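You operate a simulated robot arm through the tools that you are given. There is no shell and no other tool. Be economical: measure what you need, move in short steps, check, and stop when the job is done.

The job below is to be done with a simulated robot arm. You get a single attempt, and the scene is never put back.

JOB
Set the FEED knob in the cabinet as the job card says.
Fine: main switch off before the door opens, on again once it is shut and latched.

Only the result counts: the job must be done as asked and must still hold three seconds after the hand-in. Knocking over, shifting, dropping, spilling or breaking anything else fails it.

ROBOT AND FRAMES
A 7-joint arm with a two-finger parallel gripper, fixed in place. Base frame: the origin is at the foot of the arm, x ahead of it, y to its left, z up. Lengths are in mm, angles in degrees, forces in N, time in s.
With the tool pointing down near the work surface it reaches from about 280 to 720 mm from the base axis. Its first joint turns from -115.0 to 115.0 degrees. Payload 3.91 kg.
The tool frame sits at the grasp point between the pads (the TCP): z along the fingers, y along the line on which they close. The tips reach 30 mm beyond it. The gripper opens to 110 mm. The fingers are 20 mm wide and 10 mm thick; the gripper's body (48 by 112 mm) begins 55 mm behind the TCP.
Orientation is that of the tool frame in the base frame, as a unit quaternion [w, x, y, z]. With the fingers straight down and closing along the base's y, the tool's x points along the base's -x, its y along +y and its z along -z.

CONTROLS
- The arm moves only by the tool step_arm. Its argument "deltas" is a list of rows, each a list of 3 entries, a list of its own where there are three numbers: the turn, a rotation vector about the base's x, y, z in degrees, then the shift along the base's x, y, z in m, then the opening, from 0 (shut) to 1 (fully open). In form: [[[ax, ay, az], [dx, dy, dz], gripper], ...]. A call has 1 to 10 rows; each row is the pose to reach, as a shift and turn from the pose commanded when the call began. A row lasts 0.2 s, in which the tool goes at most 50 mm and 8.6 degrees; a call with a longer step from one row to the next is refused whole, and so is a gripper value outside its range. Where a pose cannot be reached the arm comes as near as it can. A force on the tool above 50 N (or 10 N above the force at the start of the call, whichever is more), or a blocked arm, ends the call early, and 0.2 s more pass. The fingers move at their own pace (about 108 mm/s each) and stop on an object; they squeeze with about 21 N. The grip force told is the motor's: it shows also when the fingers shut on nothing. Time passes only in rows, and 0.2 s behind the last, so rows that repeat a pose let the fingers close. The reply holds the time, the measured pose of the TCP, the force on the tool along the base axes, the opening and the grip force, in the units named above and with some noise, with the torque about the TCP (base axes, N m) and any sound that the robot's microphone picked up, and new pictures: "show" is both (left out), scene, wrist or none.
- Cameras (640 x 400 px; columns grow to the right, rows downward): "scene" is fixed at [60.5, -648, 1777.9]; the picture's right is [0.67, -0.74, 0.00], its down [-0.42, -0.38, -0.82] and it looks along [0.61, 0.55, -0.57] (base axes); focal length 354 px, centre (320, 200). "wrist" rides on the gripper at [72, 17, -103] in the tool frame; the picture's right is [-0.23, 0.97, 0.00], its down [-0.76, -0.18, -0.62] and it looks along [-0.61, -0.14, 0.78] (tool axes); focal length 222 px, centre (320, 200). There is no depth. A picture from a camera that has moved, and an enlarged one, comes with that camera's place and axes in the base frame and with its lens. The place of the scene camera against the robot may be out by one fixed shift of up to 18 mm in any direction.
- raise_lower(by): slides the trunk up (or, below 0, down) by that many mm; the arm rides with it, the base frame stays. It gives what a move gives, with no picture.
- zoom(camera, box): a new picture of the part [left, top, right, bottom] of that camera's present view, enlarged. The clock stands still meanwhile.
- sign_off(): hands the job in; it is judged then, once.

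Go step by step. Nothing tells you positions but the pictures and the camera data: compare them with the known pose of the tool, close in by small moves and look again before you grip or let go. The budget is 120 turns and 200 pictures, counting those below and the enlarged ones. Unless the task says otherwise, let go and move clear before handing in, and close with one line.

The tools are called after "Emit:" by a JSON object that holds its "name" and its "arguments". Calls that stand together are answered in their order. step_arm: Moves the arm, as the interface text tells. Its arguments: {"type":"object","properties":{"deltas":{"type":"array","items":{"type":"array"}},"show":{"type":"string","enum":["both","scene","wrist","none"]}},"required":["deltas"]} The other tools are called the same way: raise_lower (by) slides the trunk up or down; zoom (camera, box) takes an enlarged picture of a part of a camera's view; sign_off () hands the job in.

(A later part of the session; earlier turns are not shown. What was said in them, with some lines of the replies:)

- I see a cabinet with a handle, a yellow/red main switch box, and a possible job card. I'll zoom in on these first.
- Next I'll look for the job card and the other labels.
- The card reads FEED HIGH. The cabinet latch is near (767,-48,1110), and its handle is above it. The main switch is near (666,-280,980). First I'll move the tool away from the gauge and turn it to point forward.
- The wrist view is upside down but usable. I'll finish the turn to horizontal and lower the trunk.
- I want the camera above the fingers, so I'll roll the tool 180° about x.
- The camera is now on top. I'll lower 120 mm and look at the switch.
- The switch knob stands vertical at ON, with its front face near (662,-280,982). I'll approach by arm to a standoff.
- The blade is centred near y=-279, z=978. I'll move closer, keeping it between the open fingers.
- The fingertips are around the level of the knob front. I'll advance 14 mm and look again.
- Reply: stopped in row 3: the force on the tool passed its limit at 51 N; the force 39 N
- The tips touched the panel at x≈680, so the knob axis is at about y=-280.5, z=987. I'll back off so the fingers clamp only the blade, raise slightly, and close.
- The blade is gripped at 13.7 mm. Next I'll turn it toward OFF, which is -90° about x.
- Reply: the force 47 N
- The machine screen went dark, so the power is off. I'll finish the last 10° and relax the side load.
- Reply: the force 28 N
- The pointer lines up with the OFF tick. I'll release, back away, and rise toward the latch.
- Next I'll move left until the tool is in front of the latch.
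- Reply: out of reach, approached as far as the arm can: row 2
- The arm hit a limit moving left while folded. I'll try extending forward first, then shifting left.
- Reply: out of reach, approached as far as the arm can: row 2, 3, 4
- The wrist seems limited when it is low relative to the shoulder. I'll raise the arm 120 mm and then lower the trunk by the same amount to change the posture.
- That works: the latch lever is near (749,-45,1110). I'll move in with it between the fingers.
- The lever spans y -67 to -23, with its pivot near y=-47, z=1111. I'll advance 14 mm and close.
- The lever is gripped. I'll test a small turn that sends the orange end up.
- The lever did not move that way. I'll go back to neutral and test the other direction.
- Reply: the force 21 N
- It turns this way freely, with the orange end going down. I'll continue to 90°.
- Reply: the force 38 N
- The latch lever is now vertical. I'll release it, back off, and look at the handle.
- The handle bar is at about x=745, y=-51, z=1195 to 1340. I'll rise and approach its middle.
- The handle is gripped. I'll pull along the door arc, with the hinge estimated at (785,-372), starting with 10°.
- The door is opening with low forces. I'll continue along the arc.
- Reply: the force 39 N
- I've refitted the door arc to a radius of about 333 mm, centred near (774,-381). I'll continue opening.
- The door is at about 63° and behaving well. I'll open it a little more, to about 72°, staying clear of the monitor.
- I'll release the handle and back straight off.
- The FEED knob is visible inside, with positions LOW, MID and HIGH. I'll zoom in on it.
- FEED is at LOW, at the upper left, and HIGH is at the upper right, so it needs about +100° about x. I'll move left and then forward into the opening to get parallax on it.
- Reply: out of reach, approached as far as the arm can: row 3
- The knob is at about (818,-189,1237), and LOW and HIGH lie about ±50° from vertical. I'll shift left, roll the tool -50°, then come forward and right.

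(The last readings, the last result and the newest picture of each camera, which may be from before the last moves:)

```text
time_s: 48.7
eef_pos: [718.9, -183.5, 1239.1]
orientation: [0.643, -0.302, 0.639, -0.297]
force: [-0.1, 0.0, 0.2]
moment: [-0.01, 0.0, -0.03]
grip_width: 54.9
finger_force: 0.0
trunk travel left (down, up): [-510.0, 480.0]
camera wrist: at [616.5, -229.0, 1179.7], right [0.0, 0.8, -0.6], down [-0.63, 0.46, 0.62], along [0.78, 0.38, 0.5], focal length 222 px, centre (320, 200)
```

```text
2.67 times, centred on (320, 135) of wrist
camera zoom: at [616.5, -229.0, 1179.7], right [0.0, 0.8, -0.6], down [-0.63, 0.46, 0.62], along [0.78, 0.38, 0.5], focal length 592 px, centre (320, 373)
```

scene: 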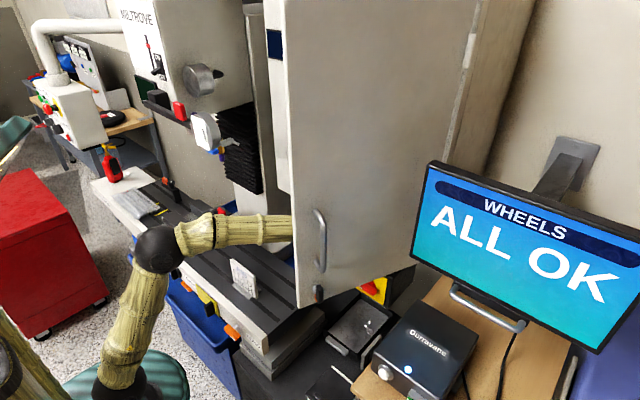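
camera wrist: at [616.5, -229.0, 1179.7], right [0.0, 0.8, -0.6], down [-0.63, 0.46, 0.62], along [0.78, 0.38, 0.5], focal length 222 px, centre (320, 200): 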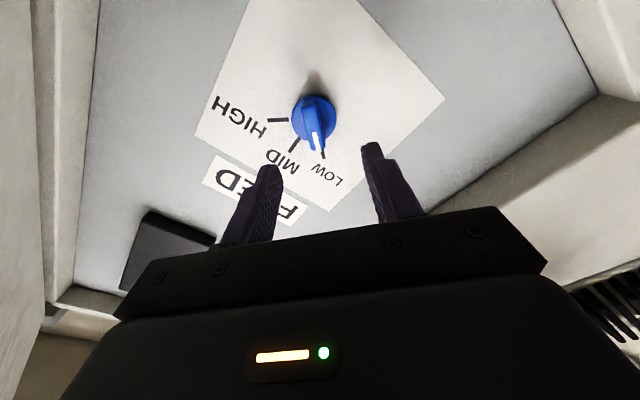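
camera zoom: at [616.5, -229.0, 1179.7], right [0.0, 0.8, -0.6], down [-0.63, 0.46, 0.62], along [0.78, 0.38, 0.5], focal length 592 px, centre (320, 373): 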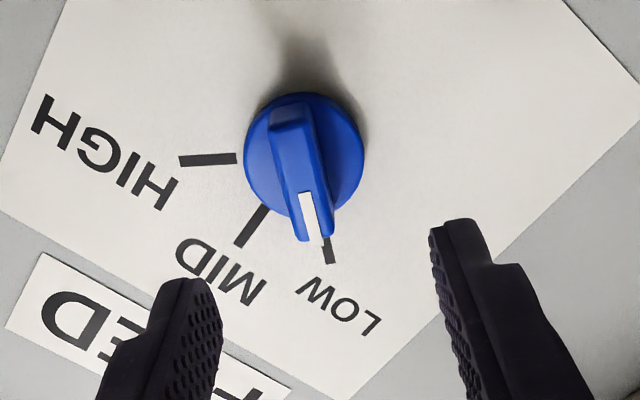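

The alignment is good. I'll centre on the knob and approach to x=770.

Emit:
{"name": "step_arm", "arguments": {"deltas": [[[0, 0, 0], [0.025, -0.006, 0], 0.5], [[0, 0, 0], [0.05, -0.006, 0], 0.5]], "show": "wrist"}}

Emit:
{"name": "zoom", "arguments": {"camera": "wrist", "box": [200, 80, 440, 230]}}

```text
time_s: 49.3
eef_pos: [769.1, -190.0, 1239.0]
orientation: [0.642, -0.301, 0.639, -0.297]
force: [-0.3, 0.2, 0.6]
moment: [0.04, -0.01, -0.03]
grip_width: 54.9
finger_force: 0.1
trunk travel left (down, up): [-510.0, 480.0]
camera wrist: at [667.6, -234.9, 1178.8], right [-0.01, 0.8, -0.6], down [-0.63, 0.46, 0.62], along [0.78, 0.38, 0.5], focal length 222 px, centre (320, 200)
```

wrist: 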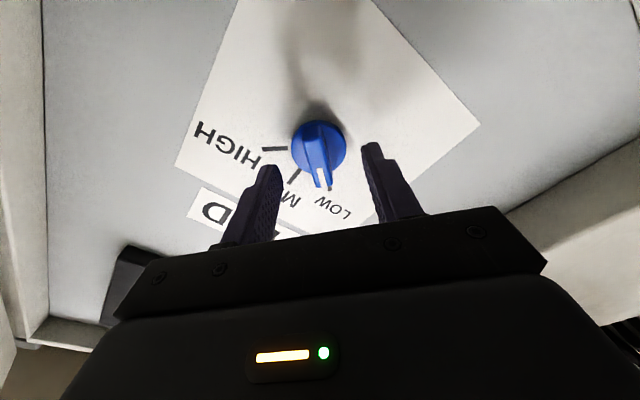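

```text
2.67 times, centred on (320, 155) of wrist
camera zoom: at [667.6, -234.9, 1178.8], right [-0.01, 0.8, -0.6], down [-0.63, 0.46, 0.62], along [0.78, 0.38, 0.5], focal length 592 px, centre (320, 320)
```

zoom: 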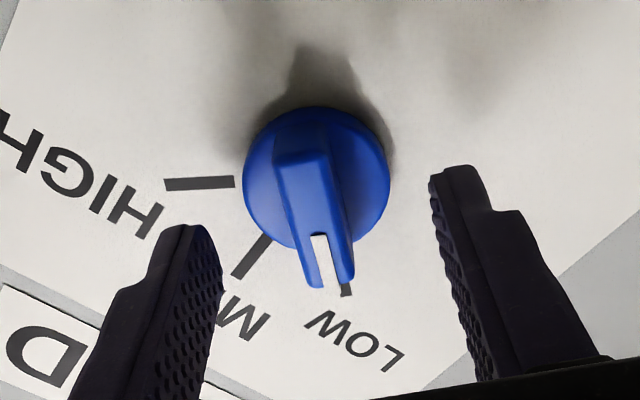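

The blade front is at x≈808 and the disc at ≈822. I'll advance so the tips reach about 818, then grip.

Emit:
{"name": "step_arm", "arguments": {"deltas": [[[0, 0, 0], [0.01, -0.0005, -0.001], 0.5], [[0, 0, 0], [0.019, -0.0005, -0.001], 0.5], [[0, 0, 0], [0.019, -0.0005, -0.001], 0.3], [[0, 0, 0], [0.019, -0.0005, -0.001], 0.1], [[0, 0, 0], [0.019, -0.0005, -0.001], 0], [[0, 0, 0], [0.019, -0.0005, -0.001], 0]], "show": "wrist"}}

Emit:
{"name": "zoom", "arguments": {"camera": "wrist", "box": [200, 80, 440, 230]}}

```text
time_s: 50.7
eef_pos: [787.3, -191.3, 1238.5]
orientation: [0.643, -0.301, 0.639, -0.297]
force: [2.8, -2.2, 2.4]
moment: [-0.04, -0.2, -0.25]
grip_width: 13.8
finger_force: 45.6
trunk travel left (down, up): [-510.0, 480.0]
camera wrist: at [685.2, -236.3, 1178.8], right [0.0, 0.8, -0.6], down [-0.63, 0.46, 0.62], along [0.78, 0.38, 0.5], focal length 222 px, centre (320, 200)
```

wrist: 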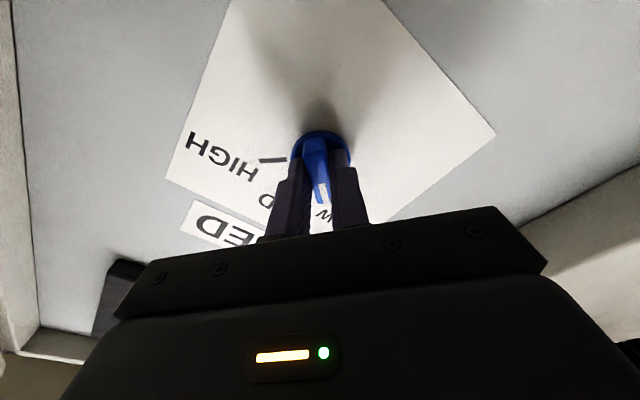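

```text
2.67 times, centred on (320, 155) of wrist
camera zoom: at [685.2, -236.3, 1178.8], right [0.0, 0.8, -0.6], down [-0.63, 0.46, 0.62], along [0.78, 0.38, 0.5], focal length 592 px, centre (320, 320)
```

zoom: 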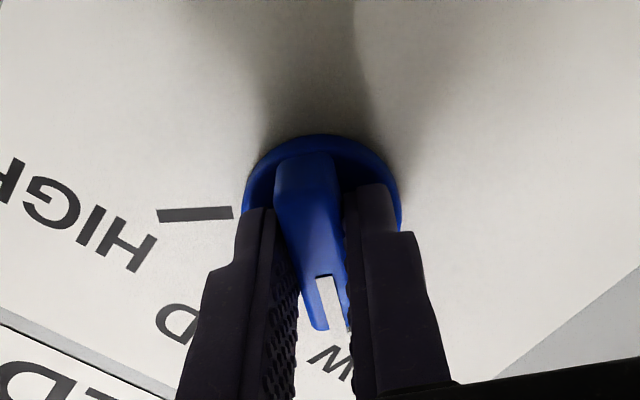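

The FEED knob is gripped, so I'll turn it +96° and then check the pointer.

Emit:
{"name": "step_arm", "arguments": {"deltas": [[[8, 0, 0], [0, 0, 0], 0], [[16, 0, 0], [0, 0, 0], 0], [[24, 0, 0], [0, 0, 0], 0], [[32, 0, 0], [0, 0, 0], 0], [[40, 0, 0], [0, 0, 0], 0], [[48, 0, 0], [0, 0, 0], 0], [[56, 0, 0], [0, 0, 0], 0], [[64, 0, 0], [0, 0, 0], 0], [[72, 0, 0], [0, 0, 0], 0], [[80, 0, 0], [0, 0, 0], 0]], "show": "wrist"}}

Emit:
{"name": "step_arm", "arguments": {"deltas": [[[8, 0, 0], [0, 0, 0], 0], [[16, 0, 0], [0, 0, 0], 0]], "show": "wrist"}}

Emit:
{"name": "zoom", "arguments": {"camera": "wrist", "box": [200, 80, 440, 230]}}

```text
time_s: 52.9
eef_pos: [787.8, -189.2, 1237.6]
orientation: [0.685, 0.183, 0.68, 0.185]
force: [-4.0, 7.8, -5.1]
moment: [-0.04, 1.0, 0.33]
grip_width: 13.5
finger_force: 45.0
trunk travel left (down, up): [-510.0, 480.0]
camera wrist: at [685.1, -137.8, 1183.4], right [0.0, 0.73, 0.69], down [-0.63, -0.54, 0.57], along [0.78, -0.43, 0.46], focal length 222 px, centre (320, 200)
```

wrist: 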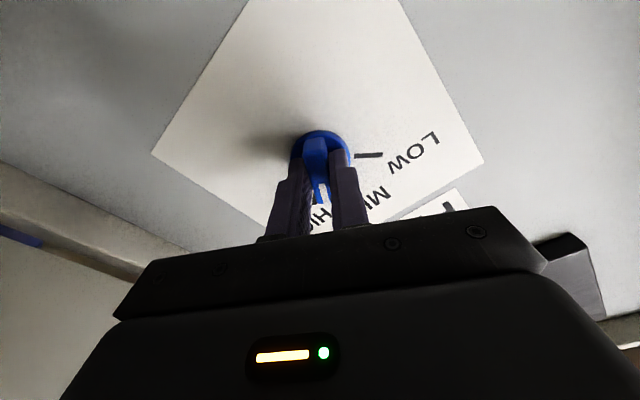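

```text
time_s: 53.5
eef_pos: [787.1, -188.7, 1237.3]
orientation: [0.653, 0.276, 0.649, 0.276]
force: [-8.7, 10.8, -9.8]
moment: [0.01, 0.32, -0.03]
grip_width: 13.9
finger_force: 45.6
trunk travel left (down, up): [-510.0, 480.0]
camera wrist: at [685.1, -124.3, 1199.8], right [0.0, 0.51, 0.86], down [-0.63, -0.67, 0.4], along [0.78, -0.54, 0.32], focal length 222 px, centre (320, 200)
```

wrist: 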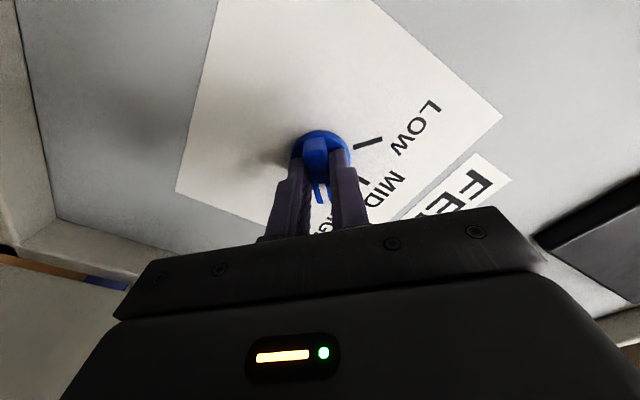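

```text
2.67 times, centred on (320, 155) of wrist
camera zoom: at [685.1, -124.3, 1199.8], right [0.0, 0.51, 0.86], down [-0.63, -0.67, 0.4], along [0.78, -0.54, 0.32], focal length 592 px, centre (320, 320)
```

zoom: 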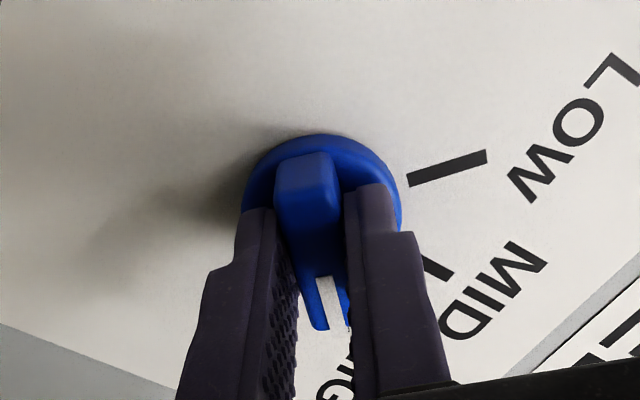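

I'll open the fingers and back off to check the pointer.

Emit:
{"name": "step_arm", "arguments": {"deltas": [[[0, 0, 0], [0, 0, 0], 0.2], [[0, 0, 0], [0, 0, 0], 0.5], [[0, 0, 0], [-0.02, 0, 0], 0.5], [[0, 0, 0], [-0.05, 0, 0], 0.5]], "show": "wrist"}}

Emit:
{"name": "zoom", "arguments": {"camera": "wrist", "box": [240, 70, 400, 170]}}

```text
time_s: 54.5
eef_pos: [737.1, -190.9, 1238.8]
orientation: [0.654, 0.276, 0.648, 0.276]
force: [-0.1, 0.4, 0.8]
moment: [0.01, -0.02, 0.01]
grip_width: 54.8
finger_force: 0.1
trunk travel left (down, up): [-510.0, 480.0]
camera wrist: at [634.3, -126.4, 1200.2], right [0.0, 0.51, 0.86], down [-0.63, -0.67, 0.4], along [0.78, -0.54, 0.33], focal length 222 px, centre (320, 200)
```

wrist: 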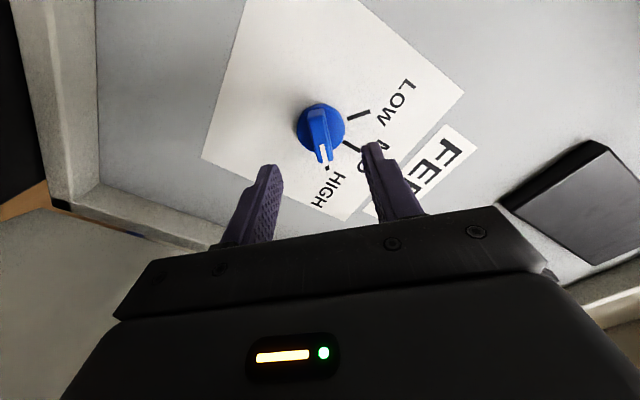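

```text
4.00 times, centred on (320, 120) of wrist
camera zoom: at [634.3, -126.4, 1200.2], right [0.0, 0.51, 0.86], down [-0.63, -0.67, 0.4], along [0.78, -0.54, 0.33], focal length 888 px, centre (320, 520)
```

zoom: 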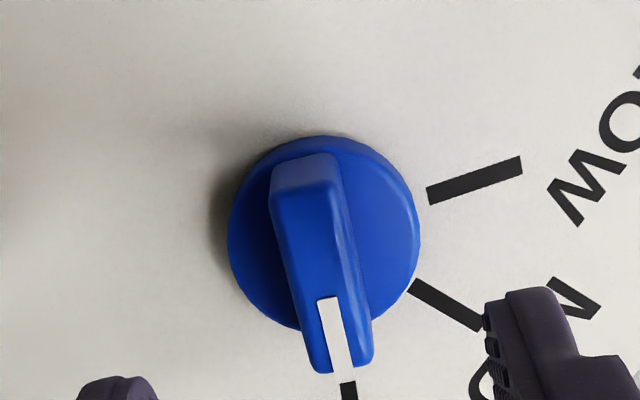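

The pointer lines up with the HIGH tick. Next I'll retreat out of the cabinet and roll back to neutral.

Emit:
{"name": "step_arm", "arguments": {"deltas": [[[0, 0, 0], [-0.04, 0.01, 0], 0.4], [[-6, 0, 0], [-0.08, 0.02, 0], 0.3], [[-14, 0, 0], [-0.12, 0.03, 0], 0.3], [[-22, 0, 0], [-0.15, 0.035, 0], 0.3], [[-30, 0, 0], [-0.18, 0.04, 0.01], 0.3], [[-38, 0, 0], [-0.2, 0.04, 0.02], 0.3], [[-46, 0, 0], [-0.22, 0.04, 0.025], 0.3], [[-46, 0, 0], [-0.26, 0.04, 0.025], 0.3]], "show": "both"}}

```text
time_s: 56.3
eef_pos: [475.1, -151.2, 1265.0]
orientation: [0.71, -0.002, 0.704, 0.0]
force: [0.0, -0.8, 0.6]
moment: [-0.01, -0.01, 0.01]
grip_width: 33.0
finger_force: 0.0
trunk travel left (down, up): [-510.0, 480.0]
camera wrist: at [373.6, -134.0, 1190.9], right [0.0, 0.97, 0.22], down [-0.63, -0.18, 0.76], along [0.78, -0.14, 0.61], focal length 222 px, centre (320, 200)
```

scene: 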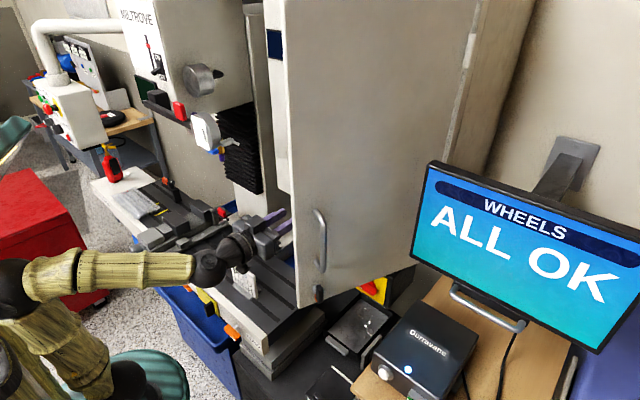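
wrist: 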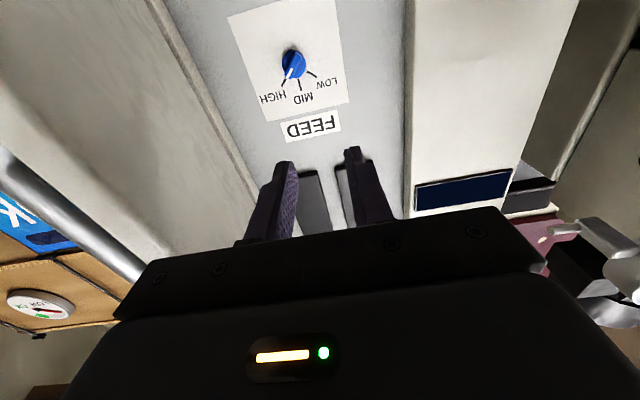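

I'll go back around the door edge to the handle at (449,-312,1265).

Emit:
{"name": "step_arm", "arguments": {"deltas": [[[0, 0, 0], [-0.04, 0, 0], 0.35], [[0, 0, 0], [-0.08, -0.01, 0], 0.4], [[0, 0, 0], [-0.09, -0.05, 0], 0.4], [[0, 0, 0], [-0.09, -0.09, 0], 0.4], [[0, 0, 0], [-0.09, -0.13, 0], 0.4], [[0, 0, 0], [-0.088, -0.161, 0], 0.4], [[0, 0, 0], [-0.07, -0.161, 0], 0.4]], "show": "both"}}

```text
time_s: 57.9
eef_pos: [406.3, -312.8, 1263.2]
orientation: [0.71, -0.001, 0.705, 0.001]
force: [0.2, 0.0, -0.5]
moment: [0.02, -0.01, 0.02]
grip_width: 43.9
finger_force: 0.1
out of reach, approached as far as the arm can: row 2
trunk travel left (down, up): [-510.0, 480.0]
camera wrist: at [304.6, -295.9, 1189.5], right [0.0, 0.97, 0.23], down [-0.63, -0.18, 0.76], along [0.78, -0.14, 0.61], focal length 222 px, centre (320, 200)
```

scene: 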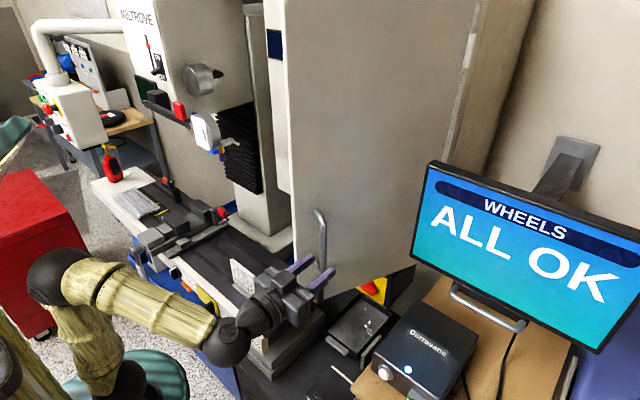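
wrist: 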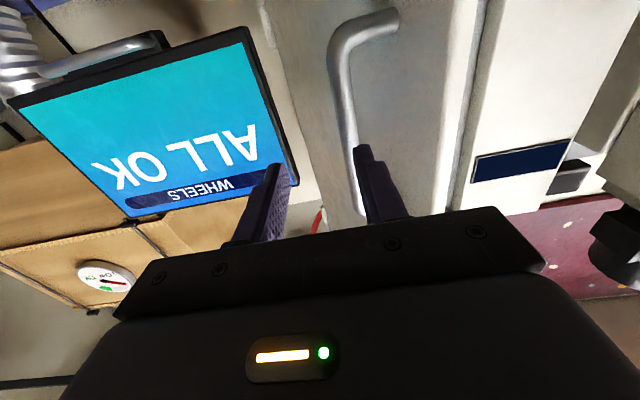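

The door has drifted a little toward closed, and the bar is now near (464,-288). I'll shift left and take it.

Emit:
{"name": "step_arm", "arguments": {"deltas": [[[0, 0, 0], [-0.01, 0.012, 0.002], 0.4], [[0, 0, 0], [-0.01, 0.025, 0.002], 0.4]], "show": "wrist"}}

```text
time_s: 58.5
eef_pos: [395.6, -287.5, 1266.4]
orientation: [0.71, -0.001, 0.705, 0.001]
force: [0.5, -0.2, 0.3]
moment: [0.04, 0.02, -0.01]
grip_width: 44.1
finger_force: 0.2
trunk travel left (down, up): [-510.0, 480.0]
camera wrist: at [294.3, -269.8, 1192.3], right [0.0, 0.97, 0.23], down [-0.63, -0.18, 0.76], along [0.78, -0.14, 0.61], focal length 222 px, centre (320, 200)
```

wrist: 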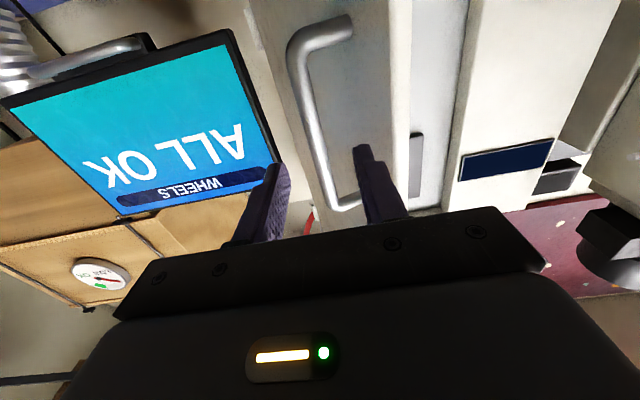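

Emit:
{"name": "step_arm", "arguments": {"deltas": [[[0, 0, 0], [0.02, -0.001, 0], 0.4], [[0, 0, 0], [0.04, -0.002, 0], 0.4], [[0, 0, 0], [0.058, -0.002, 0], 0.4], [[0, 0, 0], [0.058, -0.002, 0], 0.2], [[0, 0, 0], [0.058, -0.002, 0], 0], [[0, 0, 0], [0.058, -0.002, 0], 0]], "show": "both"}}

```text
time_s: 59.9
eef_pos: [454.4, -288.7, 1265.2]
orientation: [0.71, -0.002, 0.704, 0.001]
force: [-0.4, 0.8, 0.0]
moment: [-0.54, -0.12, 0.04]
grip_width: 13.7
finger_force: 44.9
trunk travel left (down, up): [-510.0, 480.0]
camera wrist: at [352.7, -272.0, 1191.8], right [0.0, 0.97, 0.23], down [-0.63, -0.18, 0.76], along [0.78, -0.14, 0.61], focal length 222 px, centre (320, 200)
```

scene: 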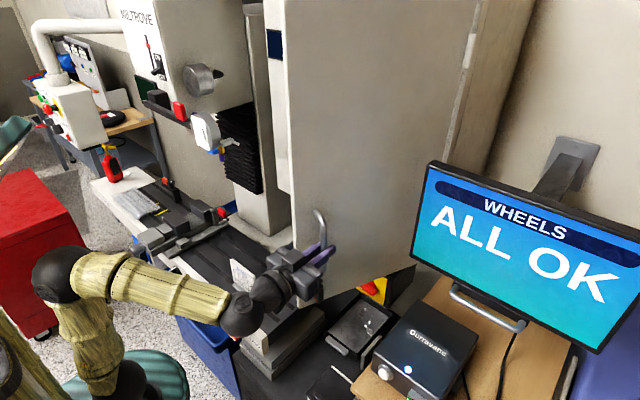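
wrist: 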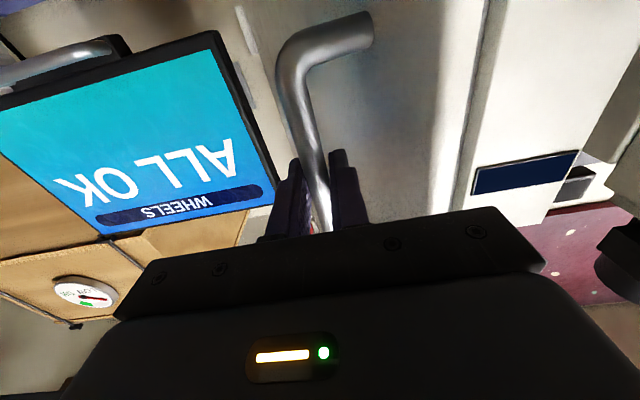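

The handle is gripped again. I'll close the door along the reverse arc.

Emit:
{"name": "step_arm", "arguments": {"deltas": [[[0, 0, 0], [0.007, 0.022, 0], 0], [[0, 0, 0], [0.0152, 0.043, 0], 0], [[0, 0, 0], [0.031, 0.0741, 0], 0], [[0, 0, 0], [0.05, 0.1033, 0], 0], [[0, 0, 0], [0.0719, 0.1304, 0], 0], [[0, 0, 0], [0.0966, 0.1551, 0], 0], [[0, 0, 0], [0.1237, 0.177, 0], 0], [[0, 0, 0], [0.1529, 0.196, 0], 0]], "show": "scene"}}

```text
time_s: 61.7
eef_pos: [608.0, -92.0, 1265.4]
orientation: [0.71, -0.002, 0.704, 0.002]
force: [0.8, 1.8, -7.4]
moment: [-0.49, -0.25, 0.24]
grip_width: 13.8
finger_force: 45.1
trunk travel left (down, up): [-510.0, 480.0]
```

scene: 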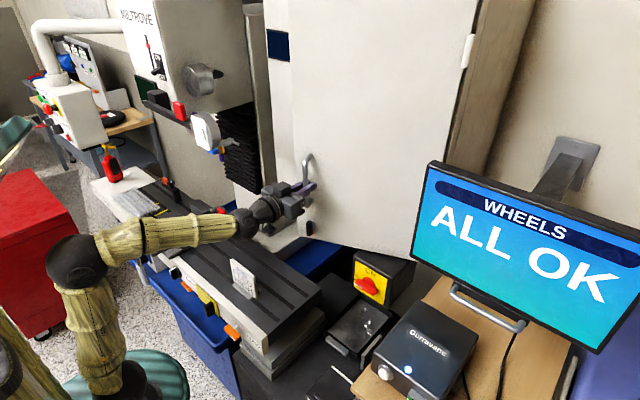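

Emit:
{"name": "step_arm", "arguments": {"deltas": [[[0, 0, 0], [0.031, 0.0158, 0], 0], [[0, 0, 0], [0.0636, 0.0283, 0], 0], [[0, 0, 0], [0.08, 0.033, 0], 0], [[0, 0, 0], [0.0973, 0.0373, 0], 0], [[0, 0, 0], [0.112, 0.0405, 0], 0], [[0, 0, 0], [0.1253, 0.042, 0], 0], [[0, 0, 0], [0.13, 0.042, 0], 0]], "show": "both"}}

Emit:
{"name": "zoom", "arguments": {"camera": "scene", "box": [260, 120, 420, 220]}}

```text
time_s: 63.3
eef_pos: [736.1, -50.6, 1266.4]
orientation: [0.709, -0.002, 0.705, 0.002]
force: [-8.5, 2.8, -9.2]
moment: [-0.03, -0.59, 0.06]
grip_width: 13.5
finger_force: 44.8
trunk travel left (down, up): [-510.0, 480.0]
camera wrist: at [635.4, -33.1, 1192.3], right [-0.01, 0.97, 0.23], down [-0.63, -0.18, 0.76], along [0.78, -0.14, 0.61], focal length 222 px, centre (320, 200)
```

scene: 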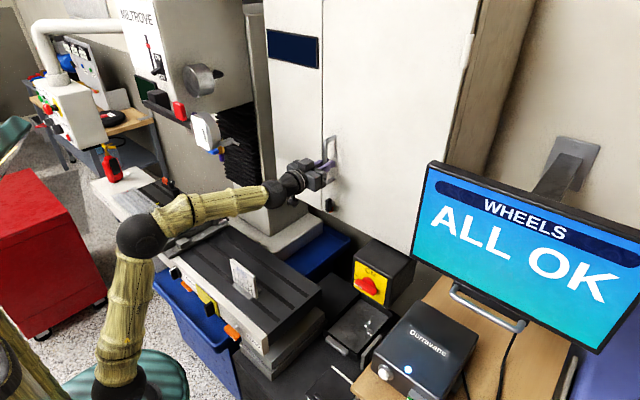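
wrist: 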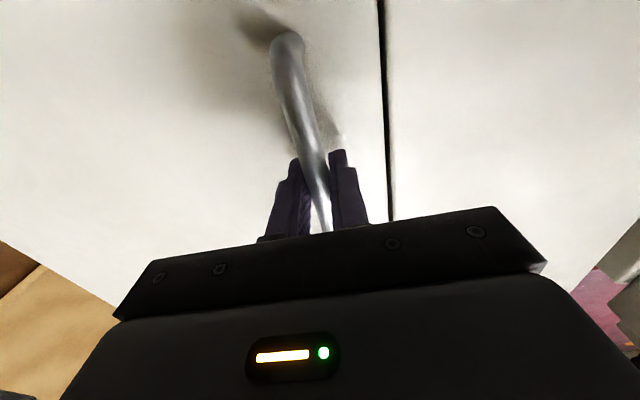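

```text
4.00 times, centred on (340, 170) of scene
camera zoom: at [60.5, -648.0, 1777.9], right [0.67, -0.74, 0.0], down [-0.42, -0.38, -0.82], along [0.61, 0.55, -0.57], focal length 1414 px, centre (240, 320)
```

zoom: 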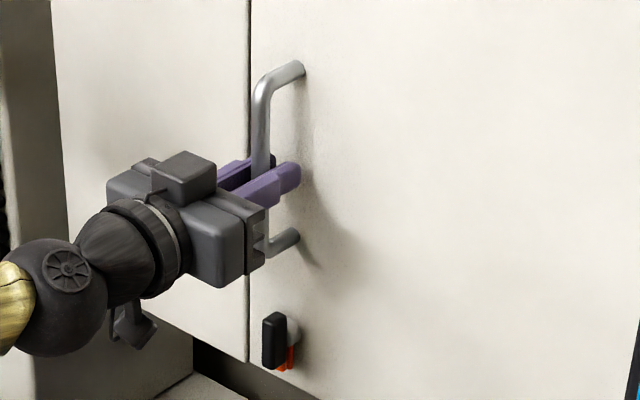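

The door looks closed flush. I'll release the handle, back off, and go down to the latch.

Emit:
{"name": "step_arm", "arguments": {"deltas": [[[0, 0, 0], [0, 0, 0], 0.2], [[0, 0, 0], [0, 0, 0], 0.5], [[0, 0, 0], [-0.03, 0, 0], 0.5], [[0, 0, 0], [-0.07, 0, 0], 0.5], [[0, 0, 0], [-0.08, 0, -0.04], 0.5], [[0, 0, 0], [-0.08, 0, -0.08], 0.5], [[0, 0, 0], [-0.08, 0, -0.12], 0.5], [[0, 0, 0], [-0.07, 0.001, -0.157], 0.5]], "show": "both"}}

Emit:
{"name": "zoom", "arguments": {"camera": "wrist", "box": [200, 30, 440, 180]}}

Emit:
{"name": "zoom", "arguments": {"camera": "scene", "box": [260, 120, 420, 220]}}

```text
time_s: 65.1
eef_pos: [666.7, -50.5, 1109.0]
orientation: [0.709, 0.0, 0.705, -0.001]
force: [1.0, -0.4, -0.6]
moment: [-0.03, 0.02, 0.06]
grip_width: 54.9
finger_force: 0.2
trunk travel left (down, up): [-510.0, 480.0]
camera wrist: at [565.5, -33.1, 1035.4], right [0.0, 0.97, 0.23], down [-0.63, -0.18, 0.76], along [0.78, -0.14, 0.61], focal length 222 px, centre (320, 200)
```

scene: 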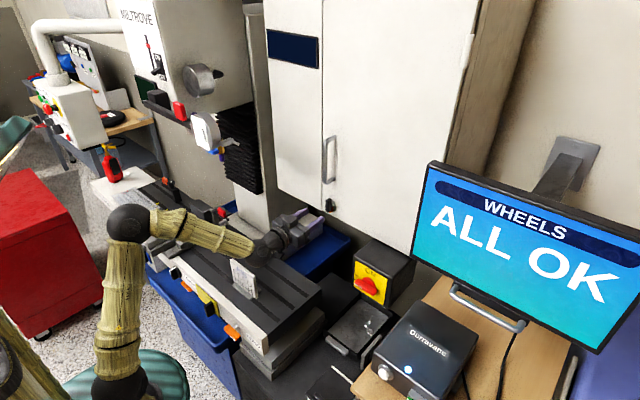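
wrist: 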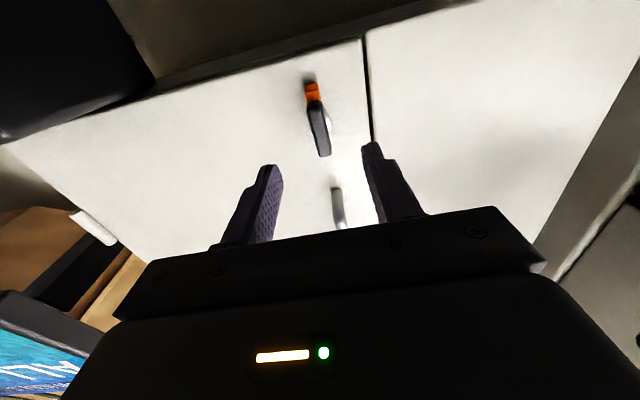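

```text
2.67 times, centred on (320, 105) of wrist
camera zoom: at [565.5, -33.1, 1035.4], right [0.0, 0.97, 0.23], down [-0.63, -0.18, 0.76], along [0.78, -0.14, 0.61], focal length 592 px, centre (320, 453)
```

zoom: 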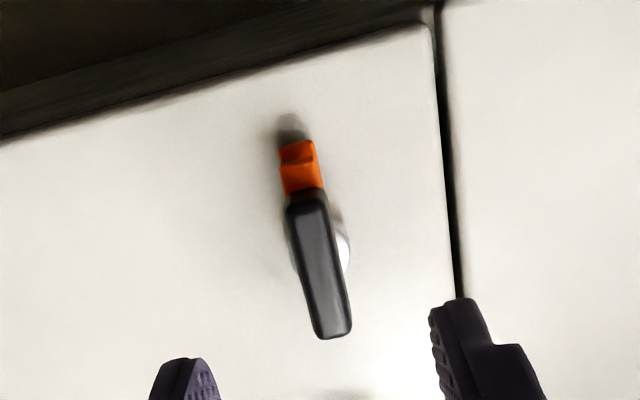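

```text
4.00 times, centred on (340, 170) of scene
camera zoom: at [60.5, -648.0, 1777.9], right [0.67, -0.74, 0.0], down [-0.42, -0.38, -0.82], along [0.61, 0.55, -0.57], focal length 1414 px, centre (240, 320)
```

zoom: 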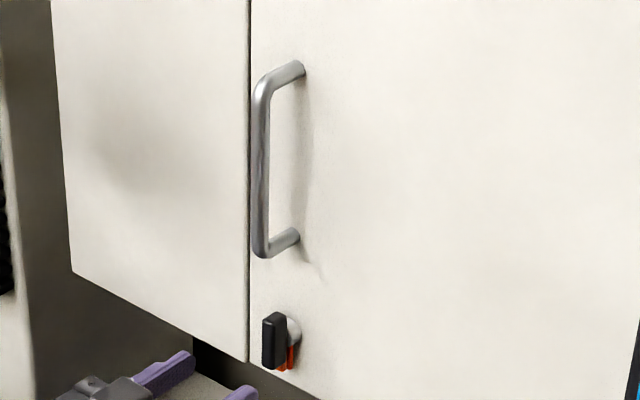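

The door is closed. I'll approach the latch lever and grip it.

Emit:
{"name": "step_arm", "arguments": {"deltas": [[[0, 0, 0], [0.03, 0.001, 0], 0.5], [[0, 0, 0], [0.05, 0.001, 0], 0.5], [[0, 0, 0], [0.061, 0.001, 0], 0.5], [[0, 0, 0], [0.061, 0.001, 0], 0.3], [[0, 0, 0], [0.061, 0.001, 0], 0.1], [[0, 0, 0], [0.061, 0.001, 0], 0], [[0, 0, 0], [0.061, 0.001, 0], 0]], "show": "wrist"}}

Emit:
{"name": "zoom", "arguments": {"camera": "scene", "box": [298, 180, 362, 220]}}

```text
time_s: 66.7
eef_pos: [728.5, -51.3, 1108.1]
orientation: [0.71, 0.0, 0.704, 0.0]
force: [1.5, -3.9, 0.5]
moment: [0.02, -0.02, -0.19]
grip_width: 13.9
finger_force: 44.6
trunk travel left (down, up): [-510.0, 480.0]
camera wrist: at [626.4, -32.8, 1035.8], right [0.0, 0.97, 0.23], down [-0.63, -0.18, 0.76], along [0.78, -0.14, 0.61], focal length 222 px, centre (320, 200)
```

wrist: 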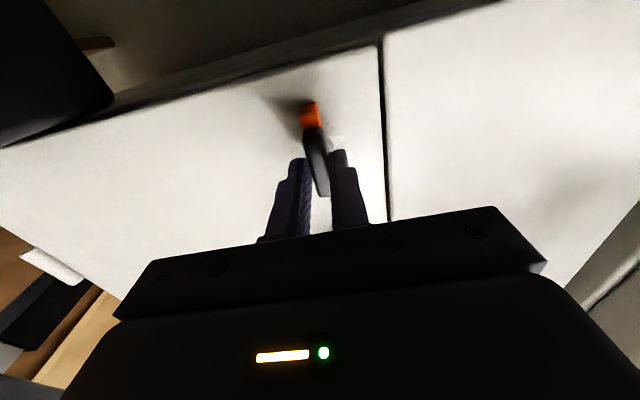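

```text
10.00 times, centred on (330, 200) of scene
camera zoom: at [60.5, -648.0, 1777.9], right [0.67, -0.74, 0.0], down [-0.42, -0.38, -0.82], along [0.61, 0.55, -0.57], focal length 3536 px, centre (220, 200)
```

zoom: 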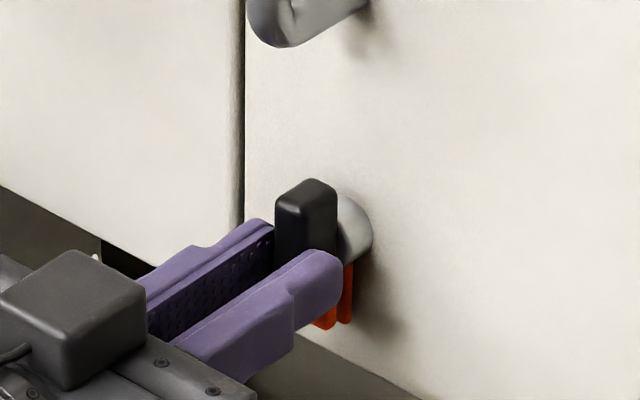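

Lever gripped; I'll turn it back +90° with a light push to keep the door shut.

Emit:
{"name": "step_arm", "arguments": {"deltas": [[[8, 0, 0], [0.003, 0, 0], 0], [[16, 0, 0], [0.003, 0, 0], 0], [[24, 0, 0], [0.003, 0, 0], 0], [[32, 0, 0], [0.003, 0, 0], 0], [[40, 0, 0], [0.003, 0, 0], 0], [[48, 0, 0], [0.003, 0, 0], 0], [[56, 0, 0], [0.003, 0, 0], 0], [[64, 0, 0], [0.003, 0, 0], 0], [[72, 0, 0], [0.003, 0, 0], 0], [[80, 0, 0], [0.003, 0, 0], 0]], "show": "wrist"}}

Emit:
{"name": "step_arm", "arguments": {"deltas": [[[6, 0, 0], [0, 0, 0], 0], [[12, 0, 0], [0, 0, 0], 0]], "show": "wrist"}}

Emit:
{"name": "zoom", "arguments": {"camera": "scene", "box": [298, 180, 362, 220]}}

```text
time_s: 68.9
eef_pos: [728.1, -49.8, 1110.5]
orientation: [0.544, 0.457, 0.538, 0.453]
force: [-29.4, 1.6, -14.1]
moment: [-0.02, 0.47, 0.21]
grip_width: 13.7
finger_force: 44.8
trunk travel left (down, up): [-510.0, 480.0]
camera wrist: at [626.7, 26.2, 1113.5], right [0.0, -0.06, 1.0], down [-0.63, -0.78, -0.05], along [0.78, -0.63, -0.03], focal length 222 px, centre (320, 200)
```

wrist: 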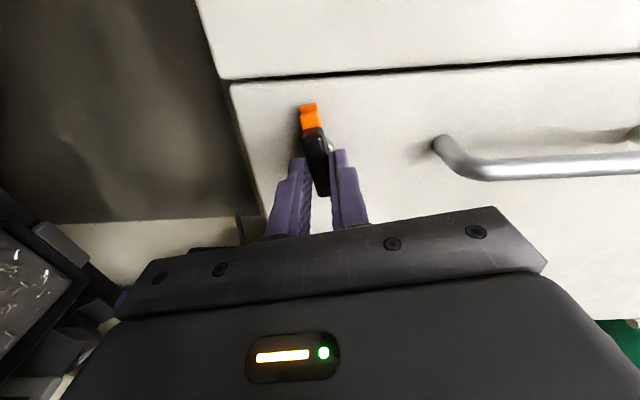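

```text
time_s: 69.5
eef_pos: [727.8, -49.4, 1110.4]
orientation: [0.494, 0.51, 0.488, 0.507]
force: [-28.8, 0.9, -12.5]
moment: [-1.08, 0.55, 0.3]
grip_width: 14.3
finger_force: 45.1
trunk travel left (down, up): [-510.0, 480.0]
camera wrist: at [626.9, 23.8, 1128.8], right [0.0, -0.26, 0.97], down [-0.63, -0.75, -0.2], along [0.78, -0.61, -0.16], focal length 222 px, centre (320, 200)
```

wrist: 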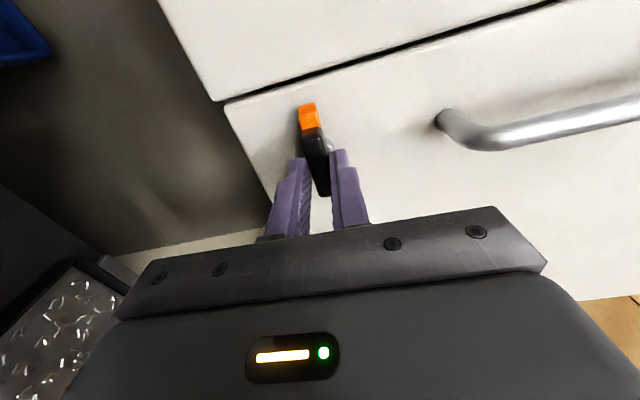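

```text
10.00 times, centred on (330, 200) of scene
camera zoom: at [60.5, -648.0, 1777.9], right [0.67, -0.74, 0.0], down [-0.42, -0.38, -0.82], along [0.61, 0.55, -0.57], focal length 3536 px, centre (220, 200)
```

zoom: 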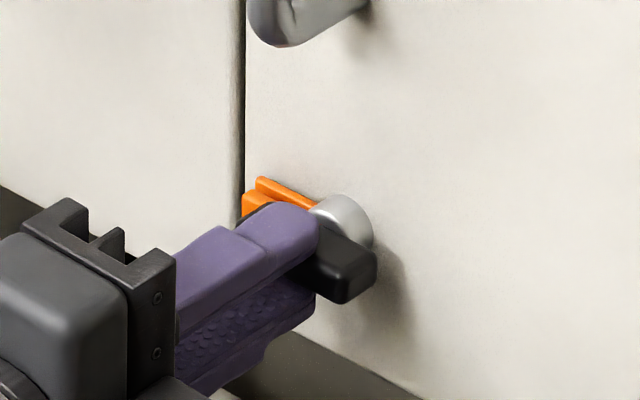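

The latch is against its stop and matches its original position. I'll release it and move back toward the main switch.

Emit:
{"name": "step_arm", "arguments": {"deltas": [[[-2, 0, 0], [-0.003, 0, 0], 0.2], [[-2, 0, 0], [-0.003, 0, 0], 0.4], [[-2, 0, 0], [-0.03, 0, 0], 0.4], [[-2, 0, 0], [-0.07, -0.02, 0], 0.4], [[-2, 0, 0], [-0.11, -0.05, 0], 0.4], [[-2, 0, 0], [-0.15, -0.08, 0], 0.4], [[-2, 0, 0], [-0.17, -0.12, 0], 0.4], [[-2, 0, 0], [-0.18, -0.16, 0], 0.4], [[-2, 0, 0], [-0.19, -0.2, 0], 0.4], [[-2, 0, 0], [-0.19, -0.229, 0], 0.4]], "show": "both"}}

Emit:
{"name": "zoom", "arguments": {"camera": "scene", "box": [260, 120, 420, 220]}}

```text
time_s: 71.7
eef_pos: [540.3, -279.8, 1109.1]
orientation: [0.502, 0.501, 0.498, 0.498]
force: [0.0, -0.4, -0.5]
moment: [0.02, -0.02, 0.02]
grip_width: 43.8
finger_force: 0.1
trunk travel left (down, up): [-510.0, 480.0]
camera wrist: at [438.9, -205.8, 1125.4], right [0.0, -0.23, 0.97], down [-0.63, -0.76, -0.18], along [0.78, -0.61, -0.14], focal length 222 px, centre (320, 200)
```

scene: 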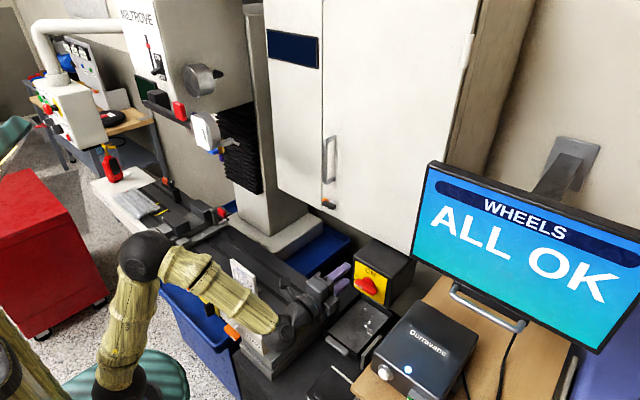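
wrist: 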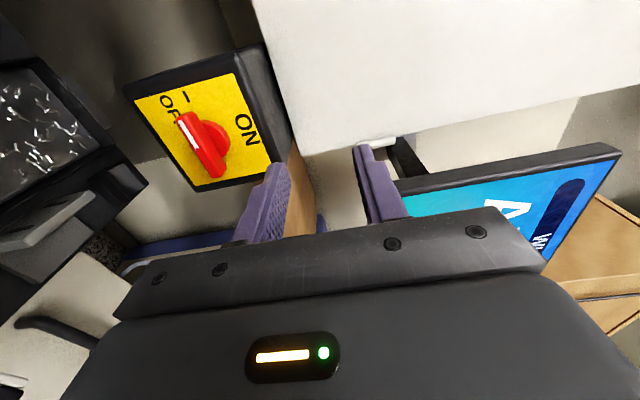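

```text
4.00 times, centred on (340, 170) of scene
camera zoom: at [60.5, -648.0, 1777.9], right [0.67, -0.74, 0.0], down [-0.42, -0.38, -0.82], along [0.61, 0.55, -0.57], focal length 1414 px, centre (240, 320)
```

zoom: 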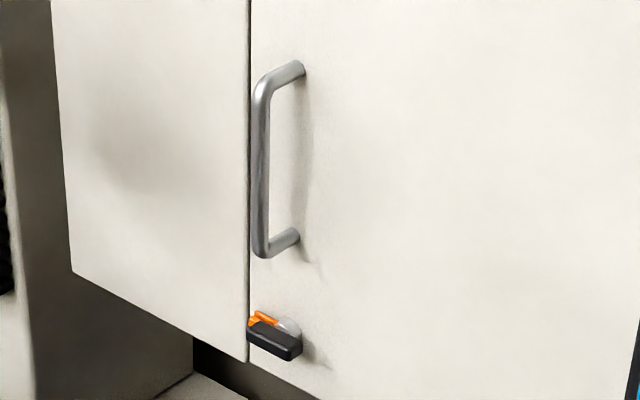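

The door is shut and latched exactly as at the start. I'll go down and grip the main switch knob, which is still horizontal at OFF.

Emit:
{"name": "step_arm", "arguments": {"deltas": [[[0, 0, 0], [0, 0, -0.04], 0.4], [[0, 0, 0], [0, 0, -0.08], 0.4], [[0, 0, 0], [0, 0.001, -0.128], 0.4], [[0, 0, 0], [0.03, 0.001, -0.128], 0.4], [[0, 0, 0], [0.06, 0.001, -0.128], 0.4]], "show": "wrist"}}

Emit:
{"name": "zoom", "arguments": {"camera": "wrist", "box": [200, 60, 440, 210]}}

```text
time_s: 72.9
eef_pos: [602.7, -277.1, 980.7]
orientation: [0.503, 0.502, 0.498, 0.498]
force: [0.2, -0.1, -0.1]
moment: [-0.04, 0.01, 0.0]
grip_width: 43.9
finger_force: 0.1
trunk travel left (down, up): [-510.0, 480.0]
camera wrist: at [499.7, -203.0, 996.7], right [0.0, -0.23, 0.97], down [-0.63, -0.76, -0.18], along [0.78, -0.61, -0.14], focal length 222 px, centre (320, 200)
```

wrist: 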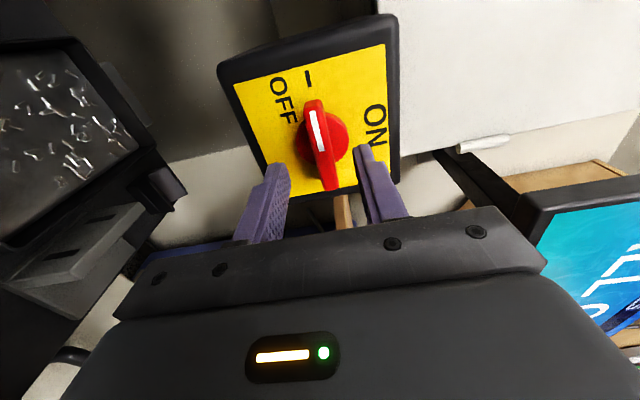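

```text
2.67 times, centred on (320, 135) of wrist
camera zoom: at [499.7, -203.0, 996.7], right [0.0, -0.23, 0.97], down [-0.63, -0.76, -0.18], along [0.78, -0.61, -0.14], focal length 592 px, centre (320, 373)
```

zoom: 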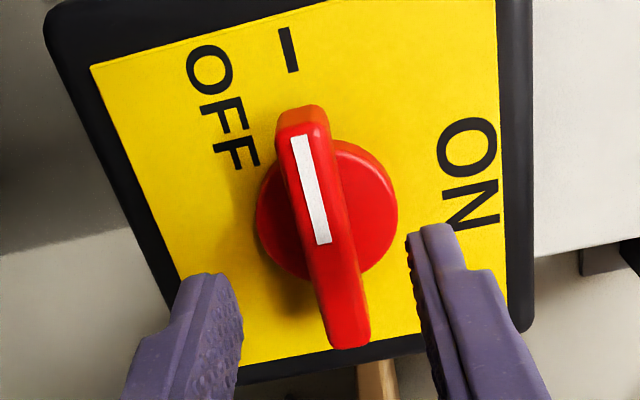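

Emit:
{"name": "step_arm", "arguments": {"deltas": [[[0, 0, 0], [0.015, -0.001, 0], 0.4], [[0, 0, 0], [0.031, -0.001, 0], 0.4], [[0, 0, 0], [0.031, -0.001, 0], 0.2], [[0, 0, 0], [0.031, -0.001, 0], 0], [[0, 0, 0], [0.031, -0.001, 0], 0], [[0, 0, 0], [0.031, -0.001, 0], 0]], "show": "wrist"}}

```text
time_s: 74.3
eef_pos: [632.7, -279.5, 982.2]
orientation: [0.503, 0.502, 0.496, 0.499]
force: [5.7, -2.7, 9.5]
moment: [0.07, 0.12, 0.05]
grip_width: 14.0
finger_force: 45.0
trunk travel left (down, up): [-510.0, 480.0]
camera wrist: at [530.7, -204.5, 998.0], right [-0.01, -0.23, 0.97], down [-0.63, -0.76, -0.18], along [0.78, -0.61, -0.14], focal length 222 px, centre (320, 200)
```

wrist: 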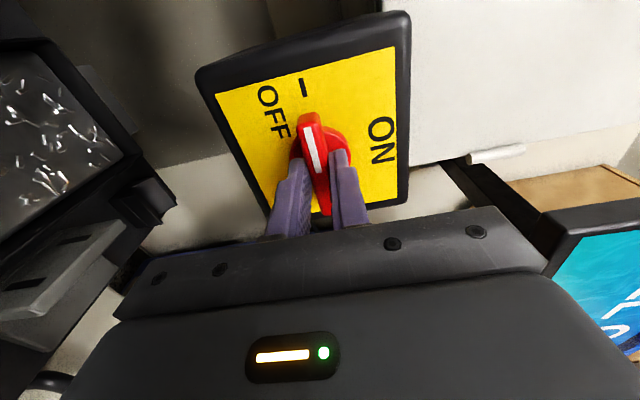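

Gripped; I'll turn the switch back to ON, +90° about x.

Emit:
{"name": "step_arm", "arguments": {"deltas": [[[8, 0, 0], [0, 0, 0.001], 0], [[16, 0, 0], [0, 0, 0.001], 0], [[24, 0, 0], [0, 0, 0.001], 0], [[32, 0, 0], [0, 0, 0.001], 0], [[40, 0, 0], [0, 0, 0.001], 0], [[48, 0, 0], [0, 0, 0.001], 0], [[56, 0, 0], [0, 0, 0.001], 0], [[64, 0, 0], [0, 0, 0.001], 0], [[72, 0, 0], [0, 0, 0.001], 0], [[80, 0, 0], [0, 0, 0.001], 0]], "show": "none"}}

Emit:
{"name": "step_arm", "arguments": {"deltas": [[[5, 0, 0], [0, 0, 0], 0], [[10, 0, 0], [0, 0, 0], 0]], "show": "both"}}

Emit:
{"name": "zoom", "arguments": {"camera": "wrist", "box": [200, 60, 440, 210]}}

```text
time_s: 76.5
eef_pos: [632.8, -279.6, 982.8]
orientation: [0.063, 0.706, 0.059, 0.703]
force: [13.8, -12.5, 25.1]
moment: [0.07, 0.53, -0.1]
grip_width: 13.8
finger_force: 45.4
trunk travel left (down, up): [-510.0, 480.0]
```

```text
time_s: 77.1
eef_pos: [631.9, -280.1, 984.7]
orientation: [0.001, 0.708, -0.002, 0.706]
force: [12.8, -16.7, 23.9]
moment: [-0.09, -0.14, -0.02]
grip_width: 13.9
finger_force: 45.3
trunk travel left (down, up): [-510.0, 480.0]
camera wrist: at [530.3, -296.0, 1056.3], right [0.0, -0.97, -0.23], down [-0.62, 0.18, -0.76], along [0.78, 0.14, -0.61], focal length 222 px, centre (320, 200)
```

scene: 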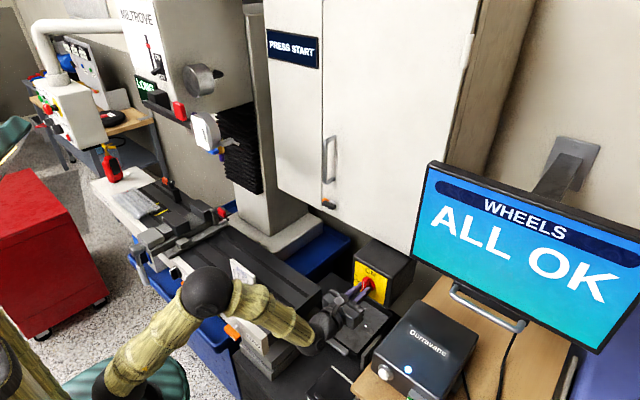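
wrist: 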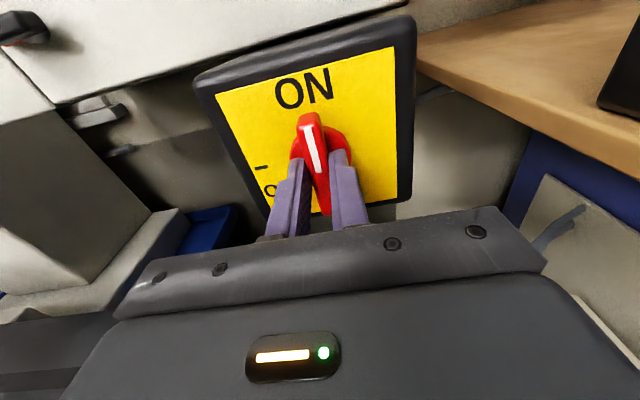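

```text
2.67 times, centred on (320, 135) of wrist
camera zoom: at [530.3, -296.0, 1056.3], right [0.0, -0.97, -0.23], down [-0.62, 0.18, -0.76], along [0.78, 0.14, -0.61], focal length 592 px, centre (320, 373)
```

zoom: 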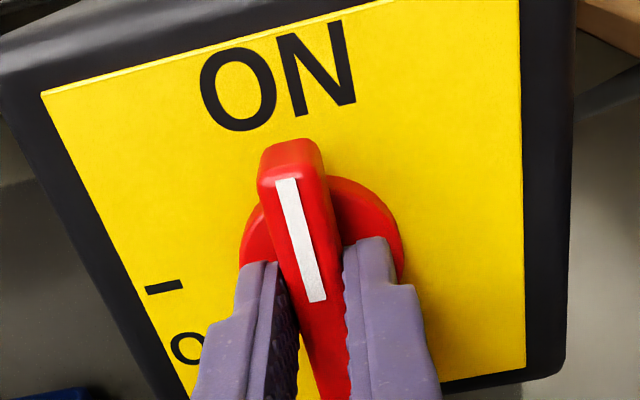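

The screen is lit again with PRESS START, so the power is on. I'll release and move clear.

Emit:
{"name": "step_arm", "arguments": {"deltas": [[[0, 0, 0], [0, 0.001, -0.001], 0.2], [[0, 0, 0], [0, 0.001, -0.001], 0.4], [[0, 0, 0], [-0.03, 0.001, 0], 0.4], [[0, 0, 0], [-0.07, 0.001, 0], 0.4], [[0, 0, 0], [-0.1, 0.001, 0.02], 0.4], [[0, 0, 0], [-0.12, 0, 0.06], 0.4]], "show": "both"}}

Emit:
{"name": "zoom", "arguments": {"camera": "scene", "box": [230, 0, 422, 120]}}

Emit:
{"name": "zoom", "arguments": {"camera": "wrist", "box": [240, 80, 480, 230]}}

Emit:
{"name": "zoom", "arguments": {"camera": "scene", "box": [200, 200, 392, 320]}}

```text
time_s: 78.5
eef_pos: [512.1, -277.5, 1041.6]
orientation: [0.001, 0.709, -0.001, 0.706]
force: [0.0, -0.8, -0.2]
moment: [-0.01, 0.04, 0.02]
grip_width: 44.0
finger_force: 0.0
trunk travel left (down, up): [-510.0, 480.0]
camera wrist: at [410.0, -294.1, 1113.9], right [0.0, -0.97, -0.23], down [-0.63, 0.18, -0.76], along [0.78, 0.14, -0.61], focal length 222 px, centre (320, 200)
```

scene: 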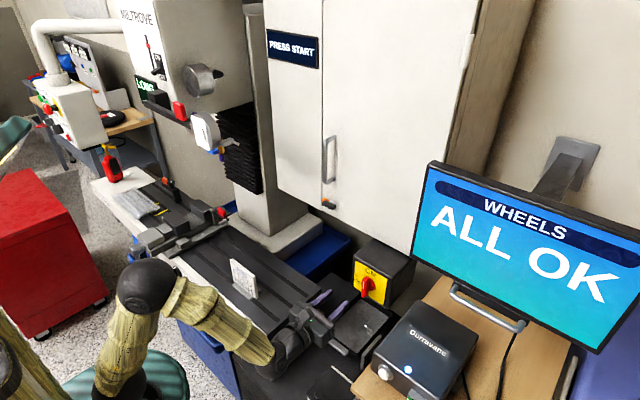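
wrist: 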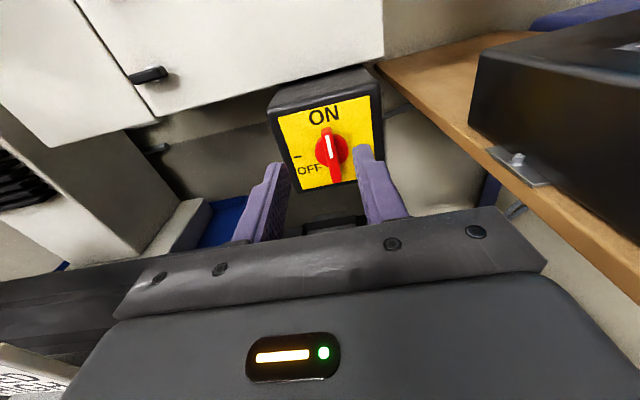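

```text
3.33 times, centred on (326, 60) of scene
camera zoom: at [60.5, -648.0, 1777.9], right [0.67, -0.74, 0.0], down [-0.42, -0.38, -0.82], along [0.61, 0.55, -0.57], focal length 1179 px, centre (300, 667)
```

zoom: 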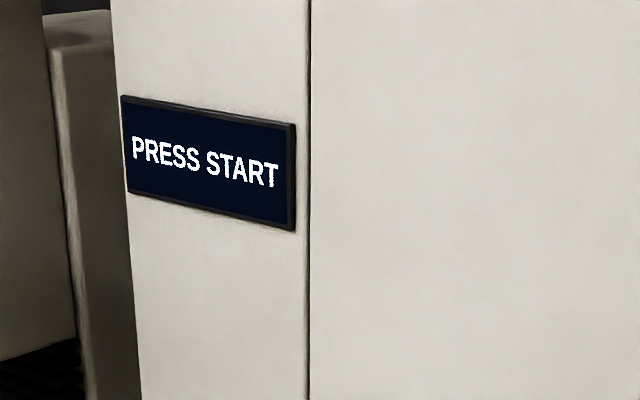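

```text
2.67 times, centred on (360, 155) of wrist
camera zoom: at [410.0, -294.1, 1113.9], right [0.0, -0.97, -0.23], down [-0.63, 0.18, -0.76], along [0.78, 0.14, -0.61], focal length 592 px, centre (213, 320)
```

zoom: 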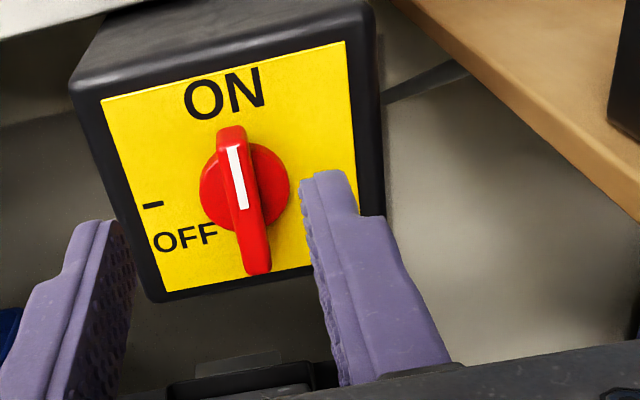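

```text
3.33 times, centred on (296, 260) of scene
camera zoom: at [60.5, -648.0, 1777.9], right [0.67, -0.74, 0.0], down [-0.42, -0.38, -0.82], along [0.61, 0.55, -0.57], focal length 1179 px, centre (400, 0)
```

zoom: 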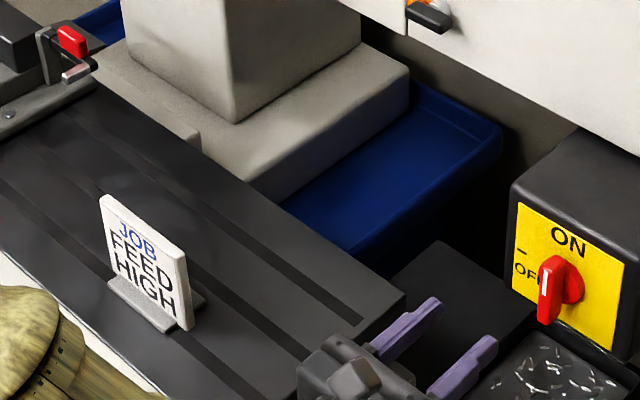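

The switch is ON, the door is shut and latched, FEED is at HIGH, the job card still stands where it was, and the arm is clear. I'm handing in.

Emit:
{"name": "sign_off", "arguments": {}}

```text
The job is handed in.
```

I set the FEED knob to HIGH as the job card says: main switch off before the door opened, door shut and latched afterwards, main switch back on.
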